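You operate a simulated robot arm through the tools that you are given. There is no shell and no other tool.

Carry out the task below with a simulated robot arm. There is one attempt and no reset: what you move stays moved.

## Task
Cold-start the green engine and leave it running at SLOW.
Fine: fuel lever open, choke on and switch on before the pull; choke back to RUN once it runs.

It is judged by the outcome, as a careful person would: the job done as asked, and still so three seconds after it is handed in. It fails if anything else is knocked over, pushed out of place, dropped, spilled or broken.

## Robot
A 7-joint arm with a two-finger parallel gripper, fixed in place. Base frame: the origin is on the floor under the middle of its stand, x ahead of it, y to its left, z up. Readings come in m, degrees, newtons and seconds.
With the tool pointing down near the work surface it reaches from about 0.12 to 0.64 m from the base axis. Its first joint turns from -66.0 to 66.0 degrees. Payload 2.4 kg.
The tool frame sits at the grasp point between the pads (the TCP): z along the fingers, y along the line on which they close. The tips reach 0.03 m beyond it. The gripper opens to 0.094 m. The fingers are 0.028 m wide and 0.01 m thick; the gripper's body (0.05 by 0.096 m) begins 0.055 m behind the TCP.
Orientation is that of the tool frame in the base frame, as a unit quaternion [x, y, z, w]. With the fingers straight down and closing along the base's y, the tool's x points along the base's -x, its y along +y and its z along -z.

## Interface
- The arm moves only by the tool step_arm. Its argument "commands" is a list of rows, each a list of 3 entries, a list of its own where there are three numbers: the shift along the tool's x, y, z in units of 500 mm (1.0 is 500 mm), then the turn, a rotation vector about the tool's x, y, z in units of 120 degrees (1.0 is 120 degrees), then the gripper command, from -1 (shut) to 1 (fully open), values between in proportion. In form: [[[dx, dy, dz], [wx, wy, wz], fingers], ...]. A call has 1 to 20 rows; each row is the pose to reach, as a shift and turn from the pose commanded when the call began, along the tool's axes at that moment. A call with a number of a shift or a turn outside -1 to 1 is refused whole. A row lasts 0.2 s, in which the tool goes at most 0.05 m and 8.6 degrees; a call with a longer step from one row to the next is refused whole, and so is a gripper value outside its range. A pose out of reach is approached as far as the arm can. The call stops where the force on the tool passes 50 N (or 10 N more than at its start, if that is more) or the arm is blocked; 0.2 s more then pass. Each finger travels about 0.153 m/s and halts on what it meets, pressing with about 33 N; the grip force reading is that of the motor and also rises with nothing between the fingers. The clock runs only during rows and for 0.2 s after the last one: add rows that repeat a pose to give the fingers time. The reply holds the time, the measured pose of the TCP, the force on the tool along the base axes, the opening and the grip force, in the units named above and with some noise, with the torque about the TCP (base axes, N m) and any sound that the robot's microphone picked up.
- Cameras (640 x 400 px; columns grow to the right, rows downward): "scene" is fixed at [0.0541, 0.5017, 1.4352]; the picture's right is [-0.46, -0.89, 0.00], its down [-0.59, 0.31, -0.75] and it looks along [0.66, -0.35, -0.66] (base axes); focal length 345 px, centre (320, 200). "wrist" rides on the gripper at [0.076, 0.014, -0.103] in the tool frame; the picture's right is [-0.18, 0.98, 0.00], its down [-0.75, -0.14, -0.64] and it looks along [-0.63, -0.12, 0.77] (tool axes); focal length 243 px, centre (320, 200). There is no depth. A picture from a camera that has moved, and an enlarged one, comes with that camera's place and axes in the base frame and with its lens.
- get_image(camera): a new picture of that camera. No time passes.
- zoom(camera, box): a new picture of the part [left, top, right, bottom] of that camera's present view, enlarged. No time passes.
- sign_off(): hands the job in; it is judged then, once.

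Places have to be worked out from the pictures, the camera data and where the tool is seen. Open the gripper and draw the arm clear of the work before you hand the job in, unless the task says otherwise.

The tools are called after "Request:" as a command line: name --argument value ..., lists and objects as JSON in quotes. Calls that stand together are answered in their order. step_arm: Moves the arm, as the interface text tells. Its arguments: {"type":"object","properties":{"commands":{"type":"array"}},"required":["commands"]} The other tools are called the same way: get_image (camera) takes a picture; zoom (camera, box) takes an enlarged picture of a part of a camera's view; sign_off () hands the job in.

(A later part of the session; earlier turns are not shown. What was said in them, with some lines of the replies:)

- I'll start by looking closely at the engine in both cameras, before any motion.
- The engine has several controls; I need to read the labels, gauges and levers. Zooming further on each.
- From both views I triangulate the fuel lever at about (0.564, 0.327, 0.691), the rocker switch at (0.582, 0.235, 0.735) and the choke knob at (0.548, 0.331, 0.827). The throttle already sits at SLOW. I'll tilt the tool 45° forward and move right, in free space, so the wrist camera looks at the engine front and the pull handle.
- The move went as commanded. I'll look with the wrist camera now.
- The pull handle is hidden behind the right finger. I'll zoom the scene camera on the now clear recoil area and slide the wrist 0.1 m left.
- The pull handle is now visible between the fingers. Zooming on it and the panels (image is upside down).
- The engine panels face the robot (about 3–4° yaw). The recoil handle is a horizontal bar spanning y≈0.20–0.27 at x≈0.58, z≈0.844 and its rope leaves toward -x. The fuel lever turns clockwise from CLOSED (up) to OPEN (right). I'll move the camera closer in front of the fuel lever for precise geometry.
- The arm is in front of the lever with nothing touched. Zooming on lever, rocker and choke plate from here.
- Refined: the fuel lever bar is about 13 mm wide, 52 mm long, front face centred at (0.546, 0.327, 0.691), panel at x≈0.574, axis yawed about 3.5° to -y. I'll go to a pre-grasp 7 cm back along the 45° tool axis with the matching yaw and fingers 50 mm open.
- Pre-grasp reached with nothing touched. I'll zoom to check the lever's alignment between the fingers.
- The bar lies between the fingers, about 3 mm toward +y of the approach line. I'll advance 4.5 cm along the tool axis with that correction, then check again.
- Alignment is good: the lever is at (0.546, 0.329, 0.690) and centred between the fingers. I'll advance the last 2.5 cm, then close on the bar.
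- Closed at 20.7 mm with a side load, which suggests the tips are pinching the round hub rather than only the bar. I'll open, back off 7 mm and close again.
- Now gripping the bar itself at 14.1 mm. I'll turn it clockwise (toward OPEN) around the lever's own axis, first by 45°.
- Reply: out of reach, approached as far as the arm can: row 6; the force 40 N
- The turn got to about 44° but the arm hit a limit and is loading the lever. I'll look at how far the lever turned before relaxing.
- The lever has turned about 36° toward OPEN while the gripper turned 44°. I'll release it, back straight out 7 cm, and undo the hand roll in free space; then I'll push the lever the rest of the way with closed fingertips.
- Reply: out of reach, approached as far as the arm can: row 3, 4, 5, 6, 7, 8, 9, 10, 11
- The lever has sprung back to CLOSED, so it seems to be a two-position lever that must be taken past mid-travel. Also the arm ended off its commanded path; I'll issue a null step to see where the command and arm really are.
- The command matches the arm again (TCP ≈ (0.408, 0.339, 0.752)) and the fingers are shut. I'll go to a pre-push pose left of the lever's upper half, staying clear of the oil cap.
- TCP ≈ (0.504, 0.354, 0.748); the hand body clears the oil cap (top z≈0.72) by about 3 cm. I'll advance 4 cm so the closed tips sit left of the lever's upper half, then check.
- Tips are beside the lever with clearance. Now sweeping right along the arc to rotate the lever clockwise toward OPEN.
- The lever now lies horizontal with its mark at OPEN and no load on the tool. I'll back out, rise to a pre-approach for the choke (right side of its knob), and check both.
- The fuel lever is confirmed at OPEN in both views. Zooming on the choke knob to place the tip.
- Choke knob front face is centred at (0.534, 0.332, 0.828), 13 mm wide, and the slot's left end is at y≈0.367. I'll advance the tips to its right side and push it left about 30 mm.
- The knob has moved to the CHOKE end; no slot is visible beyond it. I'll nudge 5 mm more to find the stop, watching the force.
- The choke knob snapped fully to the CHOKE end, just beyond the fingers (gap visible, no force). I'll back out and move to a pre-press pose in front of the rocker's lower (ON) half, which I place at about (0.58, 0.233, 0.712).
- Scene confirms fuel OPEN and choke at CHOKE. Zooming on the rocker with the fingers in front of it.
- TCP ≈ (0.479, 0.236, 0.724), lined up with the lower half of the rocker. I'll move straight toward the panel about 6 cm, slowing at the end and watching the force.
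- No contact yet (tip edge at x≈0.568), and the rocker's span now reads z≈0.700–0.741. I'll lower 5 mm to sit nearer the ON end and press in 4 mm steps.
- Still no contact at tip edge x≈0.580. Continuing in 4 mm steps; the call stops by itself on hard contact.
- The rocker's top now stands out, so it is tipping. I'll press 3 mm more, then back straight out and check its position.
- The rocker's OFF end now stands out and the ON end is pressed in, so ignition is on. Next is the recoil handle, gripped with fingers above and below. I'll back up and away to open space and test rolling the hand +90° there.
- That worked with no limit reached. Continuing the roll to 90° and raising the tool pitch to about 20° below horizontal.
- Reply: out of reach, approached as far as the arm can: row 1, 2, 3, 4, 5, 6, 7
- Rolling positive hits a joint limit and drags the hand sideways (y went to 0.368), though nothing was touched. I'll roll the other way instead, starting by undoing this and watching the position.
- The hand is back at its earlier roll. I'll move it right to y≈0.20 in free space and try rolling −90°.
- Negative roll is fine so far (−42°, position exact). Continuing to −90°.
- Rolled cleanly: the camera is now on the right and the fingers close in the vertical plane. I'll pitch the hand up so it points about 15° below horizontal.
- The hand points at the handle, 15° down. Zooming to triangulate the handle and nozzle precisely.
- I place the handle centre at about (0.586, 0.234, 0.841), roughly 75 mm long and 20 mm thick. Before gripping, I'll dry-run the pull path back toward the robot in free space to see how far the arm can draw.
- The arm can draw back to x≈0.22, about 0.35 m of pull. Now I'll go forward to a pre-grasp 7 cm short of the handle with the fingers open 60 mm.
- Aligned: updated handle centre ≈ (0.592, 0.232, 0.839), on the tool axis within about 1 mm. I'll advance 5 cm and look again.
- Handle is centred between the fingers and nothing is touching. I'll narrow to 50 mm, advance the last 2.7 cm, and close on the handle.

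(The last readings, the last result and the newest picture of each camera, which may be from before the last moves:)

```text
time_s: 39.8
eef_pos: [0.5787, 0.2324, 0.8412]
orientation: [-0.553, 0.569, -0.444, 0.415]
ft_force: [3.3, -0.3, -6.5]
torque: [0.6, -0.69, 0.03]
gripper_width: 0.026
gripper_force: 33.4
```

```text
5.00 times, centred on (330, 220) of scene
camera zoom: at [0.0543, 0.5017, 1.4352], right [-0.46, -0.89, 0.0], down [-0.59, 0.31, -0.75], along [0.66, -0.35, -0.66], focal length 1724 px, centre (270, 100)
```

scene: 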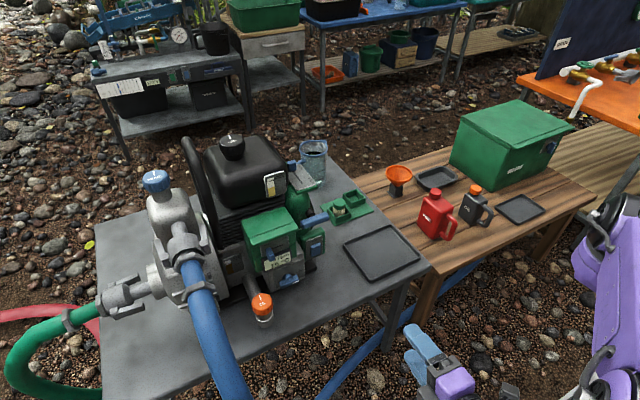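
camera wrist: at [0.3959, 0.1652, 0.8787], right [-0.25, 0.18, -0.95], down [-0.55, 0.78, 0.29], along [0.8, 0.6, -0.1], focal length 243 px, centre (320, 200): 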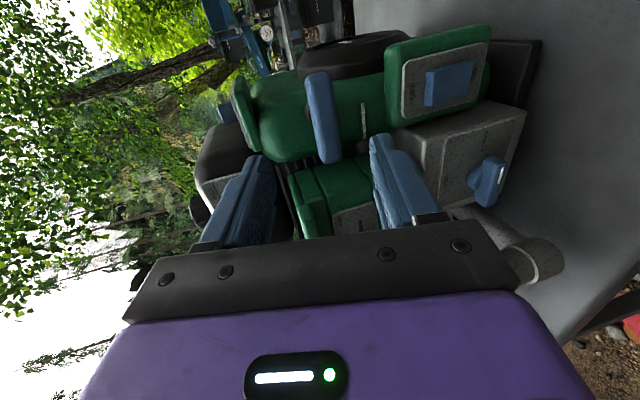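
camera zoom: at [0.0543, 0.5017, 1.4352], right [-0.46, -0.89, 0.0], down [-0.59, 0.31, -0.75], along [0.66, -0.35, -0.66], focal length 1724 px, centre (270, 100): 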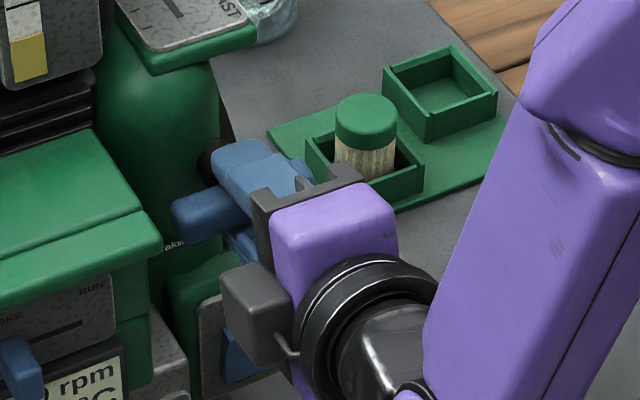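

The handle is gripped (26 mm, 33 N). I'll now pull it briskly straight out toward the robot, about 0.29 m at near full speed.

Request:
step_arm --commands '[[[-0.0018, 0.0247, -0.0927], [0, 0, 0], -1], [[-0.0036, 0.0494, -0.1854], [0, 0, 0], -1], [[-0.0054, 0.0741, -0.2781], [0, 0, 0], -1], [[-0.0072, 0.0988, -0.3708], [0, 0, 0], -1], [[-0.009, 0.1235, -0.4635], [0, 0, 0], -1], [[-0.0108, 0.1482, -0.5562], [0, 0, 0], -1]]'

Request:
get_image --camera "scene"

Request:
get_image --camera "wrist"

```text
time_s: 41.2
eef_pos: [0.2935, 0.2442, 0.8397]
orientation: [-0.55, 0.573, -0.448, 0.41]
ft_force: [24.9, -30.8, -23.8]
torque: [1.04, -0.37, -0.75]
gripper_width: 0.0228
gripper_force: 45.1
```

```text
taken
```

scene: 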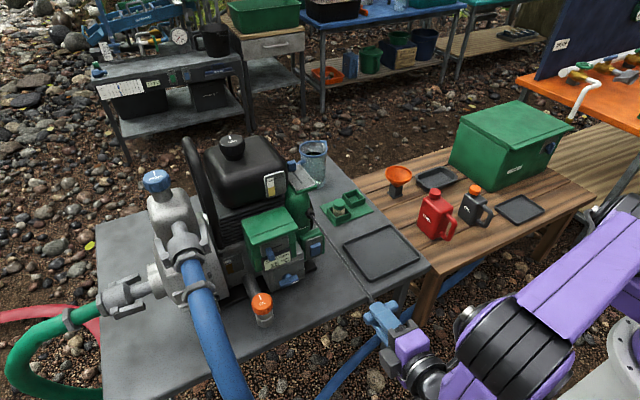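

```text
taken
camera wrist: at [0.1854, 0.1762, 0.8565], right [-0.25, 0.18, -0.95], down [-0.54, 0.79, 0.29], along [0.81, 0.58, -0.1], focal length 243 px, centre (320, 200)
```

wrist: 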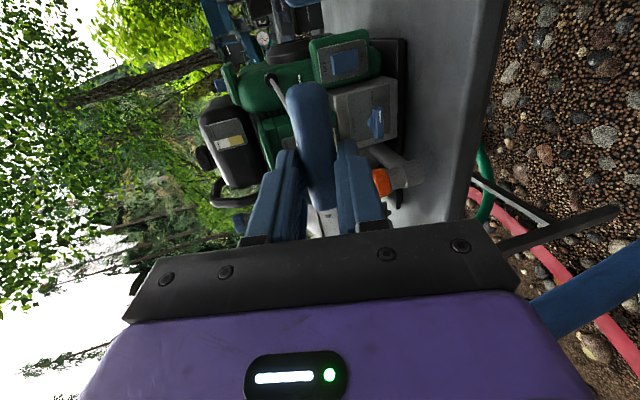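

The handle is held about 0.29 m out with the rope visible, but no engine sound was reported. Let me read the display.

Request:
zoom --camera "scene" --box '[240, 200, 340, 300]'

Request:
zoom --camera "scene" --box '[300, 200, 460, 400]'

Request:
zoom --camera "wrist" --box '[220, 50, 420, 230]'

```text
4.00 times, centred on (290, 250) of scene
camera zoom: at [0.055, 0.5011, 1.4354], right [-0.46, -0.89, 0.0], down [-0.59, 0.31, -0.75], along [0.66, -0.35, -0.66], focal length 1379 px, centre (440, 0)
```

zoom: 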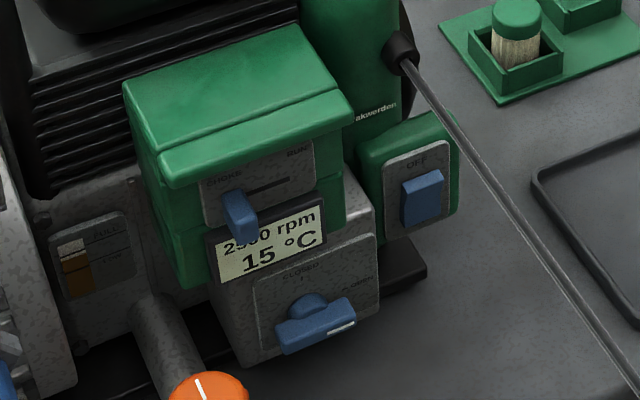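

```text
2.00 times, centred on (380, 300) of scene
camera zoom: at [0.055, 0.5011, 1.4354], right [-0.46, -0.89, 0.0], down [-0.59, 0.31, -0.75], along [0.66, -0.35, -0.66], focal length 690 px, centre (200, 0)
```

zoom: 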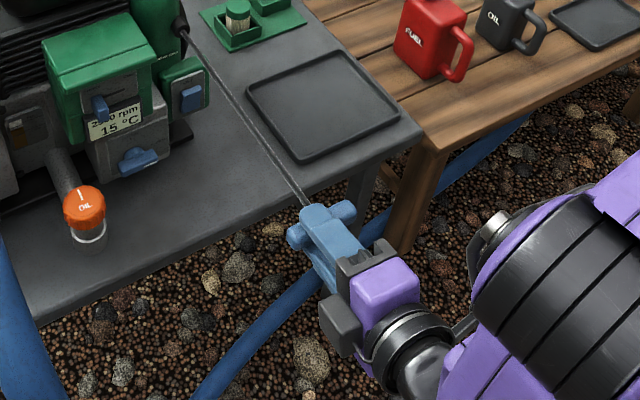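

```text
2.22 times, centred on (320, 140) of wrist
camera zoom: at [0.1854, 0.1762, 0.8565], right [-0.25, 0.18, -0.95], down [-0.54, 0.79, 0.29], along [0.81, 0.58, -0.1], focal length 539 px, centre (320, 333)
```

zoom: 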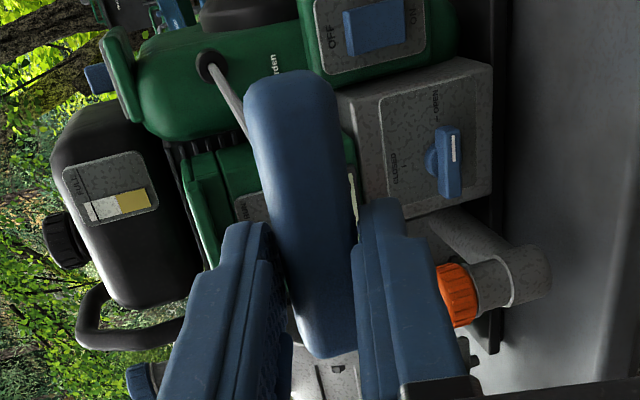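

The display shows the engine running at 2-thousand-something rpm. I'll guide the handle back to its nozzle under control instead of letting it snap.

Request:
step_arm --commands '[[[0.0014, -0.0185, 0.0695], [0, 0, 0], -1], [[0.0027, -0.037, 0.139], [0, 0, 0], -1], [[0.0041, -0.0556, 0.2086], [0, 0, 0], -1], [[0.0054, -0.0741, 0.2781], [0, 0, 0], -1], [[0.0068, -0.0926, 0.3476], [0, 0, 0], -1], [[0.0081, -0.1112, 0.4172], [0, 0, 0], -1], [[0.0095, -0.1297, 0.4867], [0, 0, 0], -1], [[0.0103, -0.1408, 0.5284], [0, 0, 0], -1], [[0.0107, -0.147, 0.5515], [0, 0, 0], -1], [[0.0107, -0.147, 0.5515], [0, 0, 0], -1]]'

Request:
zoom --camera "scene" --box '[250, 180, 390, 290]'

Request:
zoom --camera "wrist" --box '[220, 50, 420, 230]'

```text
time_s: 43.4
eef_pos: [0.5715, 0.2451, 0.8398]
orientation: [-0.559, 0.562, -0.439, 0.422]
ft_force: [2.0, 35.0, -12.8]
torque: [1.41, -0.4, 0.18]
gripper_width: 0.0219
gripper_force: 45.2
```

```text
3.64 times, centred on (320, 235) of scene
camera zoom: at [0.0544, 0.5026, 1.4348], right [-0.46, -0.89, 0.0], down [-0.59, 0.31, -0.75], along [0.66, -0.35, -0.66], focal length 1254 px, centre (320, 73)
```

zoom: 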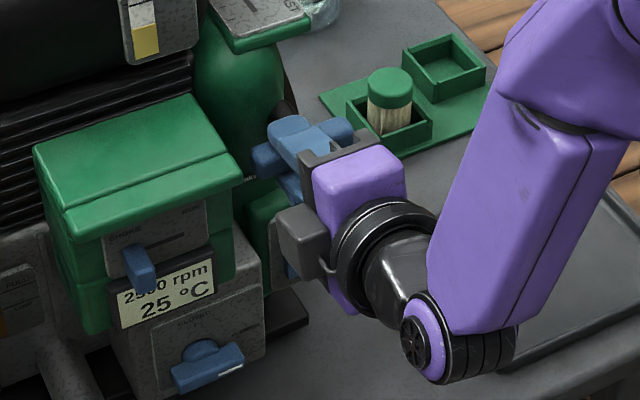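

```text
2.22 times, centred on (320, 140) of wrist
camera zoom: at [0.467, 0.1707, 0.856], right [-0.25, 0.17, -0.95], down [-0.57, 0.77, 0.29], along [0.78, 0.61, -0.1], focal length 539 px, centre (320, 333)
```

zoom: 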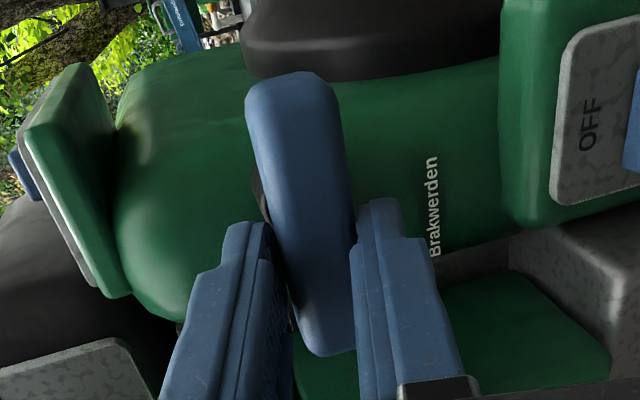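

Engine is running and warming (25 °C), and the handle is back at its nozzle. I'll open the fingers and back straight off the handle.

Request:
step_arm --commands '[[[0, 0, 0], [0, 0, 0], -0.3], [[0, 0, 0], [0, 0, 0], 0.064], [[0, 0, 0], [0, 0, 0], 0.064], [[0, 0, -0.06], [0, 0, 0], 0.064], [[0, 0, -0.14], [0, 0, 0], 0.064], [[0, 0, -0.22], [0, 0, 0], 0.064]]'

Request:
zoom --camera "scene" --box '[240, 170, 380, 290]'

Request:
get_image --camera "wrist"

```text
time_s: 44.8
eef_pos: [0.4705, 0.2382, 0.8695]
orientation: [-0.553, 0.569, -0.445, 0.415]
ft_force: [-0.3, 0.1, 0.1]
torque: [0.0, 0.0, 0.0]
gripper_width: 0.0499
gripper_force: 0.0
```

```text
3.33 times, centred on (310, 230) of scene
camera zoom: at [0.0542, 0.5017, 1.4352], right [-0.46, -0.89, 0.0], down [-0.59, 0.31, -0.75], along [0.66, -0.35, -0.66], focal length 1149 px, centre (353, 100)
```

zoom: 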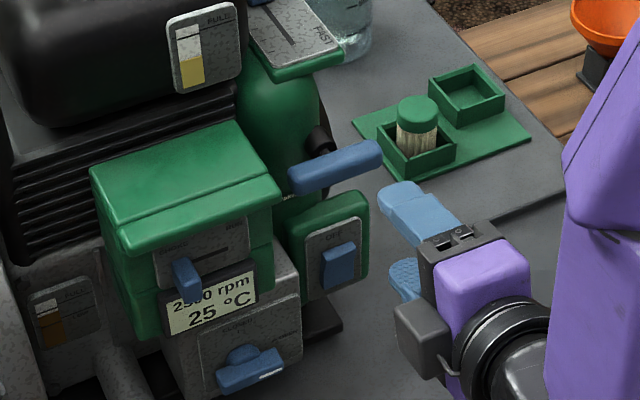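

```text
taken
camera wrist: at [0.3637, 0.167, 0.8844], right [-0.25, 0.18, -0.95], down [-0.55, 0.78, 0.29], along [0.8, 0.59, -0.1], focal length 243 px, centre (320, 200)
```

wrist: 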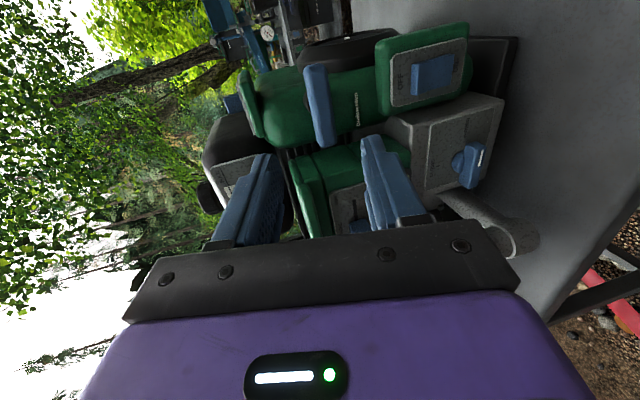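

Handle is home and released, engine running. Next the choke back to RUN: I'll close the fingers and move left in free space to a pose in front of and left of the choke knob (now at y≈0.366).

Request:
step_arm --commands '[[[-0.0786, 0.0085, -0.0089], [0, 0, 0], -1], [[-0.1571, 0.017, -0.0177], [0, 0, 0], -1], [[-0.2357, 0.0255, -0.0266], [0, 0, 0], -1], [[-0.3142, 0.034, -0.0354], [0, 0, 0], -1], [[-0.3142, 0.034, -0.0354], [0, 0, 0], -1]]'

Request:
get_image --camera "wrist"

Request:
get_image --camera "scene"

```text
time_s: 46.0
eef_pos: [0.4539, 0.3961, 0.8538]
orientation: [-0.553, 0.569, -0.444, 0.415]
ft_force: [-0.9, -0.3, -0.3]
torque: [0.02, 0.02, 0.02]
gripper_width: 0.0
gripper_force: 33.2
```

```text
taken
camera wrist: at [0.3465, 0.3253, 0.8688], right [-0.25, 0.18, -0.95], down [-0.55, 0.78, 0.29], along [0.8, 0.6, -0.1], focal length 243 px, centre (320, 200)
```

wrist: 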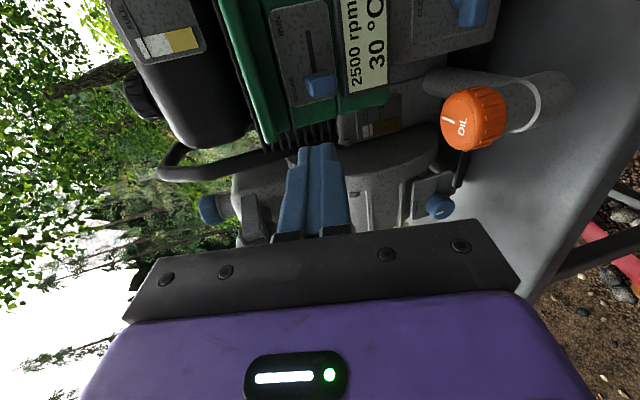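

```text
taken
```

scene: 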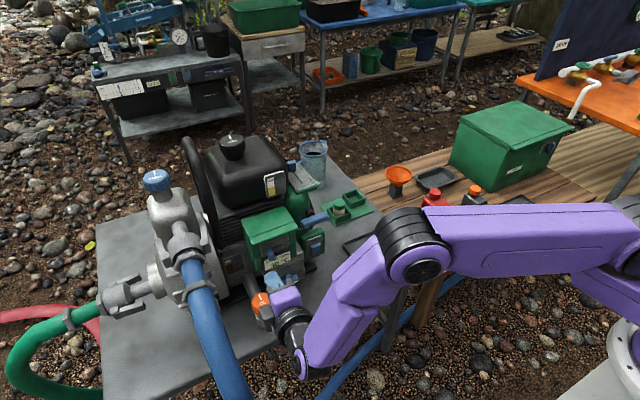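

2500 rpm and 30 °C. Zooming on the choke knob from here.

Request:
zoom --camera "wrist" --box '[250, 20, 400, 200]'

Request:
zoom --camera "scene" --box '[240, 225, 320, 285]'

```text
2.22 times, centred on (325, 110) of wrist
camera zoom: at [0.3465, 0.3253, 0.8688], right [-0.25, 0.18, -0.95], down [-0.55, 0.78, 0.29], along [0.8, 0.6, -0.1], focal length 539 px, centre (309, 400)
```

zoom: 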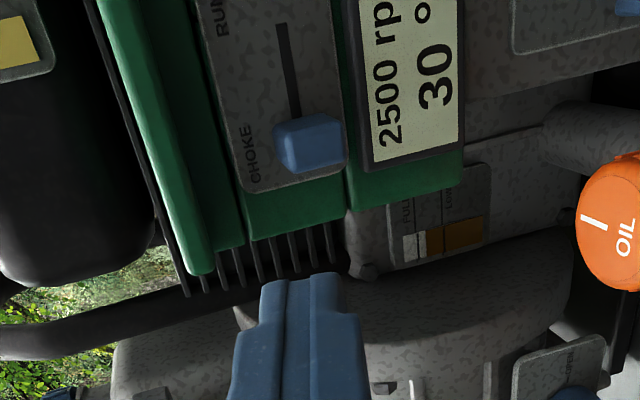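

```text
6.67 times, centred on (280, 255) of scene
camera zoom: at [0.0541, 0.5017, 1.4352], right [-0.46, -0.89, 0.0], down [-0.59, 0.31, -0.75], along [0.66, -0.35, -0.66], focal length 2298 px, centre (587, -167)
```

zoom: 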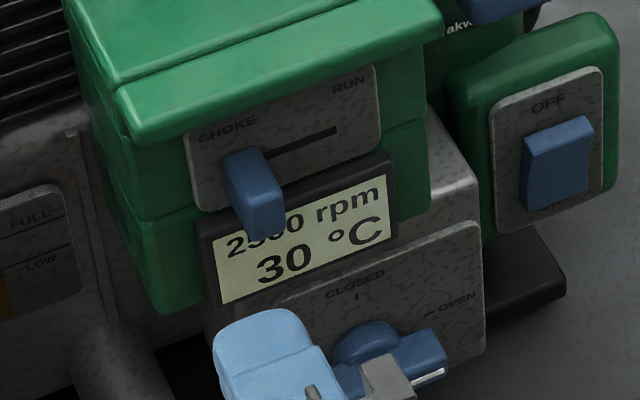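

The choke knob is at (0.539, 0.367, 0.827). I'll advance the closed tips to its left side and push it right toward RUN.

Request:
step_arm --commands '[[[-0.0023, -0.0004, 0.05], [0, 0, 0], -1], [[-0.0046, -0.0008, 0.1], [0, 0, 0], -1], [[-0.0046, -0.0008, 0.1474], [0, 0, 0], -1], [[0.012, -0.0008, 0.1474], [0, 0, 0], -1], [[0.028, -0.0008, 0.1474], [0, 0, 0], -1], [[0.044, -0.0008, 0.1474], [0, 0, 0], -1], [[0.06, -0.0008, 0.1474], [0, 0, 0], -1], [[0.0754, -0.0008, 0.1474], [0, 0, 0], -1]]'

Request:
zoom --camera "wrist" --box '[220, 20, 420, 220]'

Request:
zoom --camera "scene" --box '[240, 205, 340, 285]'

```text
time_s: 47.8
eef_pos: [0.5242, 0.3551, 0.836]
orientation: [-0.553, 0.569, -0.445, 0.416]
ft_force: [1.0, 0.8, 0.2]
torque: [0.01, 0.06, 0.0]
gripper_width: 0.0
gripper_force: 32.7
```

```text
2.00 times, centred on (320, 120) of wrist
camera zoom: at [0.4178, 0.2836, 0.8516], right [-0.25, 0.18, -0.95], down [-0.55, 0.78, 0.29], along [0.8, 0.6, -0.1], focal length 485 px, centre (320, 360)
```

zoom: 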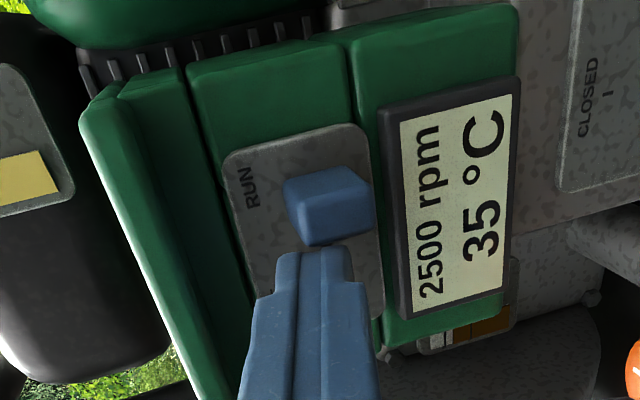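

```text
5.00 times, centred on (290, 245) of scene
camera zoom: at [0.0541, 0.5017, 1.4352], right [-0.46, -0.89, 0.0], down [-0.59, 0.31, -0.75], along [0.66, -0.35, -0.66], focal length 1724 px, centre (470, -25)
```

zoom: 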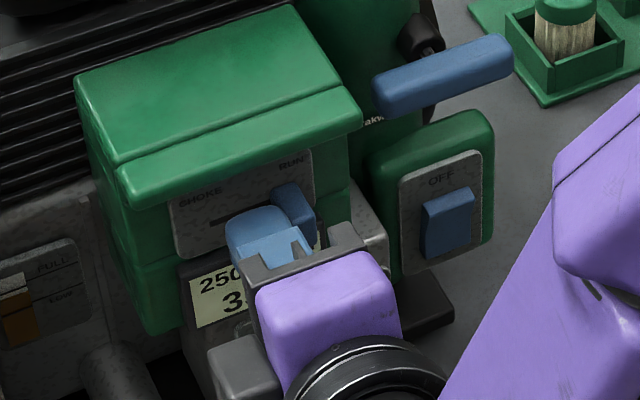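

The knob has moved near RUN. I'll push 5 mm more to be sure it seats, then back straight out.

Request:
step_arm --commands '[[[0.005, 0, 0], [0, 0, 0], -1], [[0.01, 0, 0], [0, 0, 0], -1], [[0.01, 0, 0], [0, 0, 0], -1]]'

Request:
zoom --camera "wrist" --box '[220, 20, 420, 220]'

```text
time_s: 48.6
eef_pos: [0.5232, 0.3513, 0.8355]
orientation: [-0.555, 0.567, -0.443, 0.417]
ft_force: [5.2, 16.4, -0.7]
torque: [0.13, 0.06, 0.52]
gripper_width: 0.0
gripper_force: 32.9
```

```text
2.00 times, centred on (320, 120) of wrist
camera zoom: at [0.4172, 0.2815, 0.8514], right [-0.25, 0.18, -0.95], down [-0.56, 0.78, 0.29], along [0.79, 0.6, -0.1], focal length 485 px, centre (320, 360)
```

zoom: 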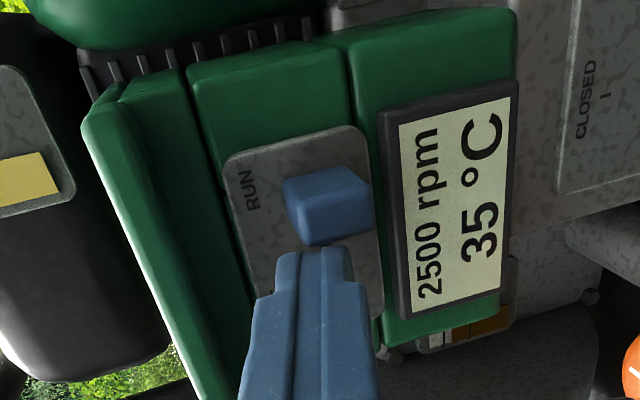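

The 16 N reading shows the choke is against its RUN stop. I'll back straight out and then inspect the throttle and rpm.

Request:
step_arm --commands '[[[-0.006, 0, 0], [0, 0, 0], -1], [[-0.006, 0, -0.06], [0, 0, 0], -1], [[-0.006, 0, -0.14], [0, 0, 0], -1], [[-0.006, 0, -0.2], [0, 0, 0], -1]]'

Request:
zoom --camera "scene" --box '[240, 205, 340, 285]'

Request:
zoom --camera "scene" --box '[275, 145, 335, 195]'

Request:
get_image --camera "wrist"

```text
time_s: 49.6
eef_pos: [0.4265, 0.3567, 0.8595]
orientation: [-0.553, 0.569, -0.446, 0.415]
ft_force: [0.5, -0.4, 0.2]
torque: [0.03, -0.04, 0.01]
gripper_width: 0.0002
gripper_force: 33.3
```

```text
5.00 times, centred on (290, 245) of scene
camera zoom: at [0.0541, 0.5017, 1.4352], right [-0.46, -0.89, 0.0], down [-0.59, 0.31, -0.75], along [0.66, -0.35, -0.66], focal length 1724 px, centre (470, -25)
```

zoom: 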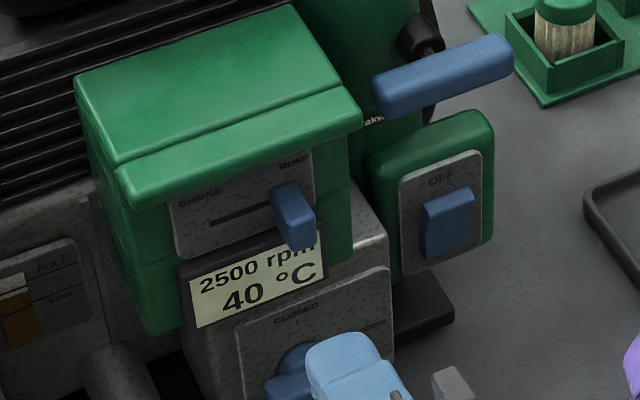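

```text
8.00 times, centred on (305, 170) of scene
camera zoom: at [0.0541, 0.5017, 1.4352], right [-0.46, -0.89, 0.0], down [-0.59, 0.31, -0.75], along [0.66, -0.35, -0.66], focal length 2758 px, centre (440, 440)
```

zoom: 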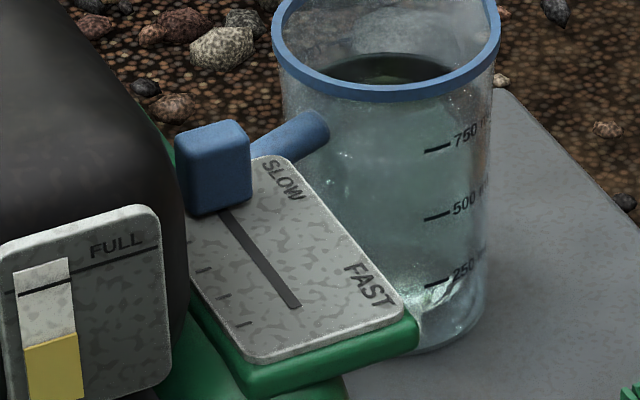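

```text
taken
camera wrist: at [0.3198, 0.2855, 0.8755], right [-0.25, 0.17, -0.95], down [-0.55, 0.78, 0.29], along [0.8, 0.59, -0.1], focal length 243 px, centre (320, 200)
```

wrist: 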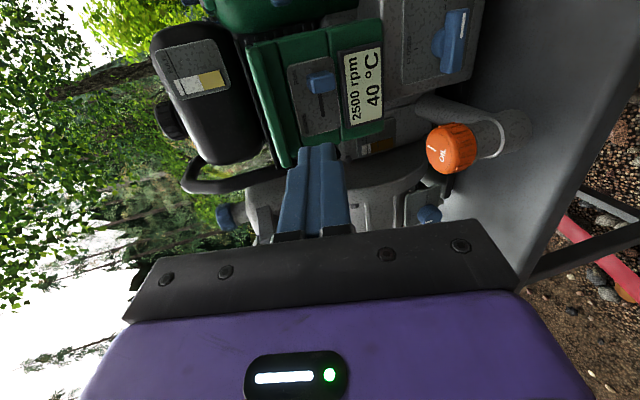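

Choke is at RUN, fuel OPEN, switch ON, engine at 2500 rpm. To be sure the throttle is fully at SLOW I'll draw the arm back, up and to the right, and look at its panel from above.

Request:
step_arm --commands '[[[0.055, -0.0636, -0.0223], [-0.0357, 0, 0], -1], [[0.11, -0.1273, -0.0446], [-0.0714, 0, 0], -1], [[0.165, -0.1909, -0.0669], [-0.1071, 0, 0], -1], [[0.22, -0.2545, -0.0891], [-0.1429, 0, 0], -1], [[0.275, -0.3181, -0.1114], [-0.1786, 0, 0], -1], [[0.33, -0.3818, -0.1337], [-0.2143, 0, 0], -1], [[0.385, -0.4454, -0.156], [-0.25, 0, 0], -1]]'

Request:
get_image --camera "wrist"

Request:
get_image --camera "scene"

```text
time_s: 51.2
eef_pos: [0.3994, 0.1699, 1.0997]
orientation: [-0.642, 0.665, -0.282, 0.257]
ft_force: [0.2, 0.4, 0.4]
torque: [0.01, -0.02, -0.03]
gripper_width: 0.0
gripper_force: 32.9
```

```text
taken
camera wrist: at [0.3141, 0.0996, 1.165], right [-0.69, 0.2, -0.7], down [-0.32, 0.78, 0.54], along [0.65, 0.6, -0.47], focal length 243 px, centre (320, 200)
```

wrist: 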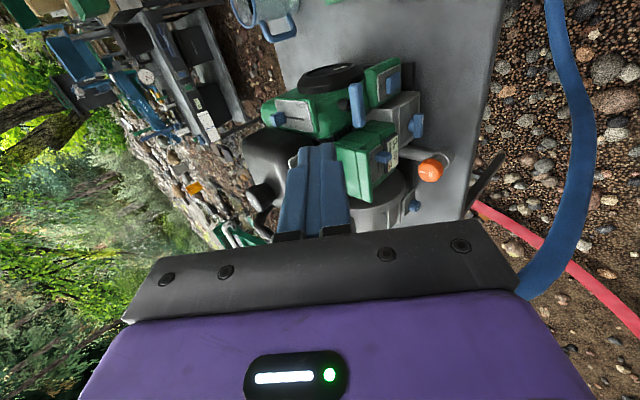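

```text
taken
```

scene: 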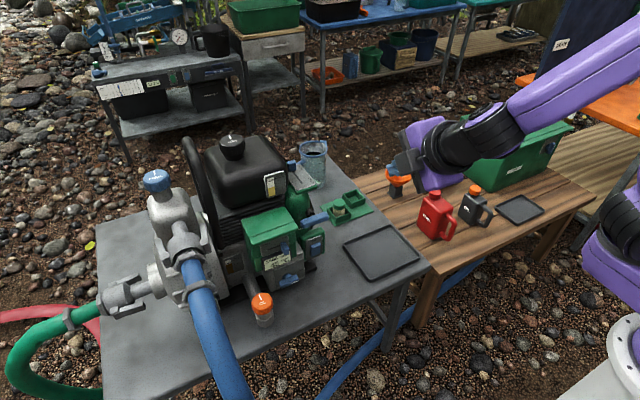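

From up here the throttle panel, handle and switch are all visible. Zooming on the throttle and on the display.

Request:
zoom --camera "wrist" --box '[255, 80, 335, 140]'

Request:
zoom --camera "wrist" --box '[330, 50, 440, 190]'

Request:
zoom --camera "scene" --box '[240, 205, 340, 285]'

Request:
zoom --camera "scene" --box '[275, 145, 335, 195]'

```text
6.67 times, centred on (295, 110) of wrist
camera zoom: at [0.3141, 0.0996, 1.165], right [-0.69, 0.2, -0.7], down [-0.32, 0.78, 0.54], along [0.65, 0.6, -0.47], focal length 1618 px, centre (487, 800)
```

zoom: 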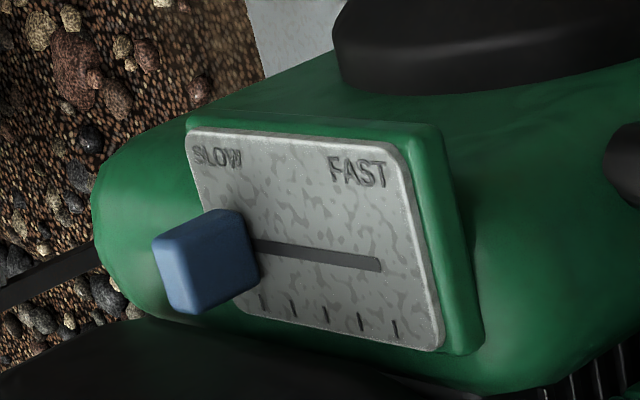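

```text
2.86 times, centred on (385, 120) of wrist
camera zoom: at [0.3141, 0.0996, 1.165], right [-0.69, 0.2, -0.7], down [-0.32, 0.78, 0.54], along [0.65, 0.6, -0.47], focal length 693 px, centre (134, 429)
```

zoom: 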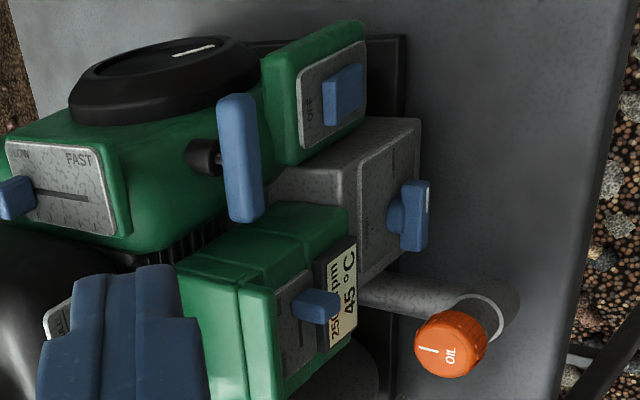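

```text
5.00 times, centred on (290, 245) of scene
camera zoom: at [0.0541, 0.5017, 1.4352], right [-0.46, -0.89, 0.0], down [-0.59, 0.31, -0.75], along [0.66, -0.35, -0.66], focal length 1724 px, centre (470, -25)
```

zoom: 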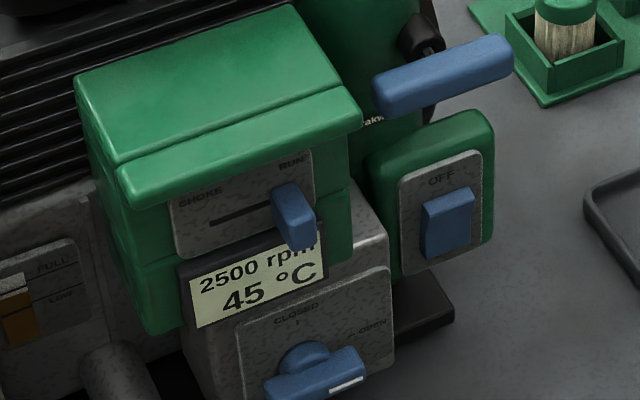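

```text
8.00 times, centred on (305, 170) of scene
camera zoom: at [0.0541, 0.5017, 1.4352], right [-0.46, -0.89, 0.0], down [-0.59, 0.31, -0.75], along [0.66, -0.35, -0.66], focal length 2758 px, centre (440, 440)
```

zoom: 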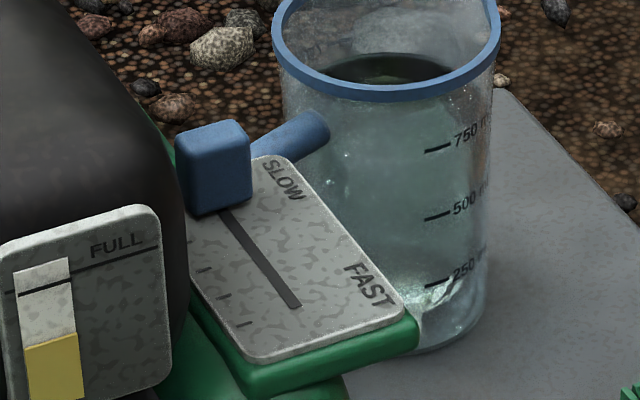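

Throttle knob sits at the SLOW end of its slot, 2500 rpm, 45 °C; handle home, switch ON, choke RUN, fuel OPEN. I'll open the gripper, back the arm further away, and let some time pass to confirm the engine keeps running.

Request:
step_arm --commands '[[[0, 0, -0.06], [0, 0, 0], 0], [[0, 0, -0.12], [0, 0, 0], 1], [[0, 0, -0.16], [0, 0, 0], 1], [[0, 0, -0.16], [0, 0, 0], 1], [[0, 0, -0.16], [0, 0, 0], 1], [[0, 0, -0.16], [0, 0, 0], 1], [[0, 0, -0.16], [0, 0, 0], 1], [[0, 0, -0.16], [0, 0, 0], 1], [[0, 0, -0.16], [0, 0, 0], 1], [[0, 0, -0.16], [0, 0, 0], 1], [[0, 0, -0.16], [0, 0, 0], 1], [[0, 0, -0.16], [0, 0, 0], 1], [[0, 0, -0.16], [0, 0, 0], 1], [[0, 0, -0.16], [0, 0, 0], 1], [[0, 0, -0.16], [0, 0, 0], 1], [[0, 0, -0.16], [0, 0, 0], 1]]'

Request:
get_image --camera "scene"

Request:
zoom --camera "scene" --box '[240, 145, 350, 295]'

Request:
zoom --camera "scene" --box '[260, 230, 310, 270]'

```text
time_s: 54.6
eef_pos: [0.3428, 0.1739, 1.1576]
orientation: [-0.642, 0.664, -0.283, 0.258]
ft_force: [0.2, -0.2, 0.1]
torque: [-0.02, 0.0, 0.02]
gripper_width: 0.0941
gripper_force: 0.0
```

```text
taken
```

scene: 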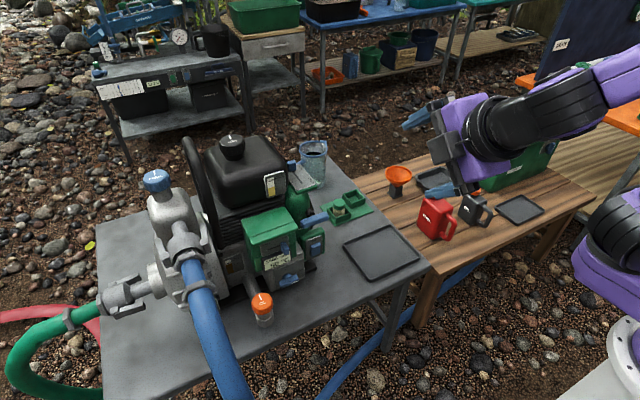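

```text
2.67 times, centred on (295, 220) of scene
camera zoom: at [0.0541, 0.5017, 1.4352], right [-0.46, -0.89, 0.0], down [-0.59, 0.31, -0.75], along [0.66, -0.35, -0.66], focal length 919 px, centre (387, 147)
```

zoom: 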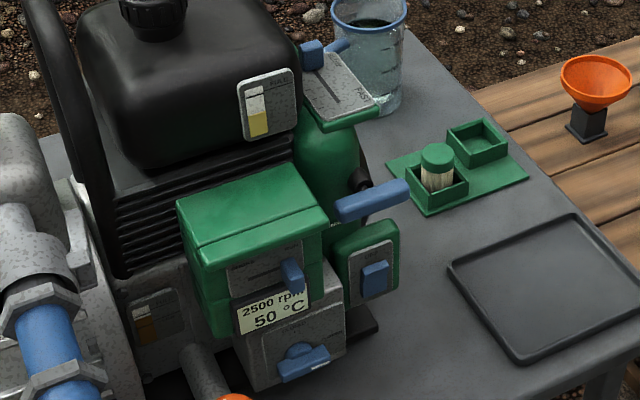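

```text
10.00 times, centred on (285, 250) of scene
camera zoom: at [0.0541, 0.5017, 1.4352], right [-0.46, -0.89, 0.0], down [-0.59, 0.31, -0.75], along [0.66, -0.35, -0.66], focal length 3447 px, centre (670, -300)
```

zoom: 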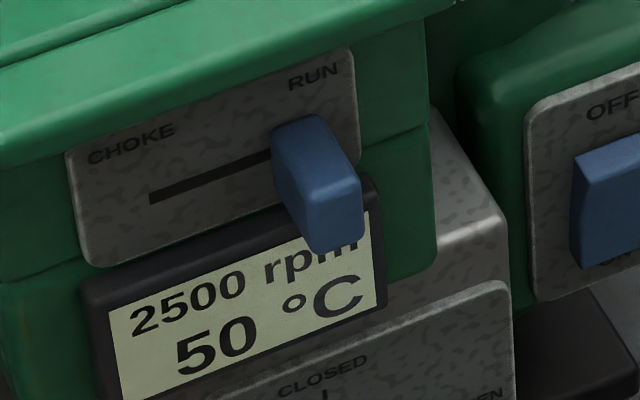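

Engine steady at 2500 rpm, 50 °C after three more seconds, arm clear and gripper open. One last free look at the throttle from the wrist camera before handing in.

Request:
zoom --camera "wrist" --box '[270, 90, 340, 140]'

Request:
get_image --camera "wrist"

Request:
zoom --camera "scene" --box '[285, 155, 315, 185]'

```text
8.00 times, centred on (305, 115) of wrist
camera zoom: at [0.2577, 0.1029, 1.2218], right [-0.69, 0.2, -0.7], down [-0.32, 0.78, 0.54], along [0.65, 0.59, -0.47], focal length 1941 px, centre (440, 880)
```

zoom: 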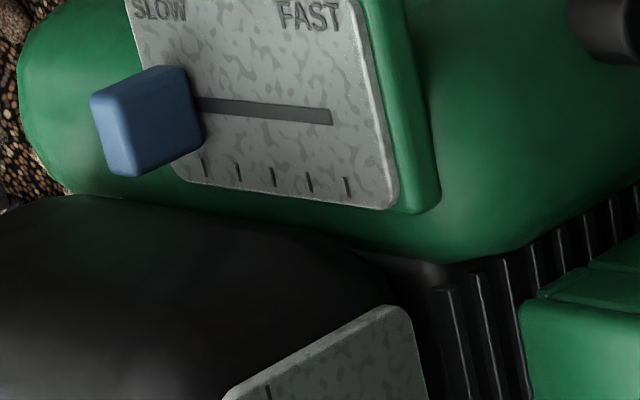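

```text
taken
camera wrist: at [0.2577, 0.1029, 1.2218], right [-0.69, 0.2, -0.7], down [-0.32, 0.78, 0.54], along [0.65, 0.59, -0.47], focal length 243 px, centre (320, 200)
```

wrist: 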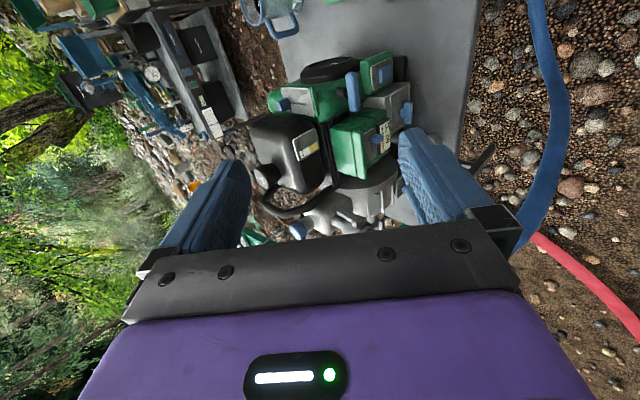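

```text
13.33 times, centred on (300, 170) of scene
camera zoom: at [0.0541, 0.5017, 1.4352], right [-0.46, -0.89, 0.0], down [-0.59, 0.31, -0.75], along [0.66, -0.35, -0.66], focal length 4596 px, centre (587, 600)
```

zoom: 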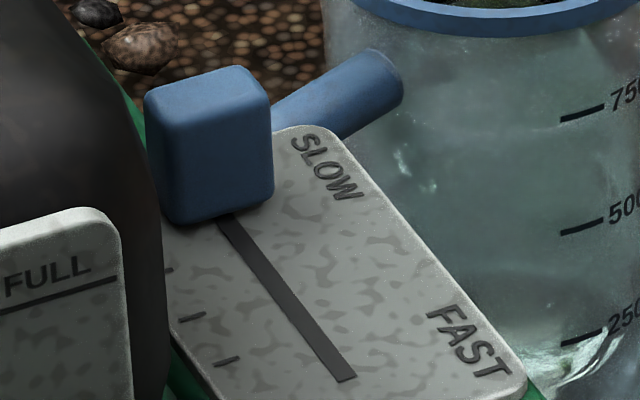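

The throttle knob is level with the first (SLOW) tick. The engine holds 2500 rpm with fuel OPEN, switch ON and choke at RUN. The pull handle is back home, nothing was displaced, and the arm is clear with the gripper open, so I'm handing the job in.

Request:
sign_off

```text
The job is handed in.
```

The green engine is started and was running at SLOW when I handed the job in. It was steady at 2500 rpm and had warmed from 15 °C to 50 °C.

- **Before the pull:** I opened the fuel lever, set the choke on and pressed the switch to ON. The fuel lever sprang back to CLOSED on my first try. On the second I pushed it all the way to OPEN, and it stayed there.
- **The pull:** one pull of about 0.29 m started the engine. I guided the handle back to its rest rather than letting it snap back.
- **Once running:** I pushed the choke back to RUN until it met its stop.
- **Throttle:** it was already at SLOW, so I left it alone. I checked it from both cameras and it lines up with the first tick.

The cameras showed nothing knocked over or moved out of place. The arm is clear of the work and the gripper is open.
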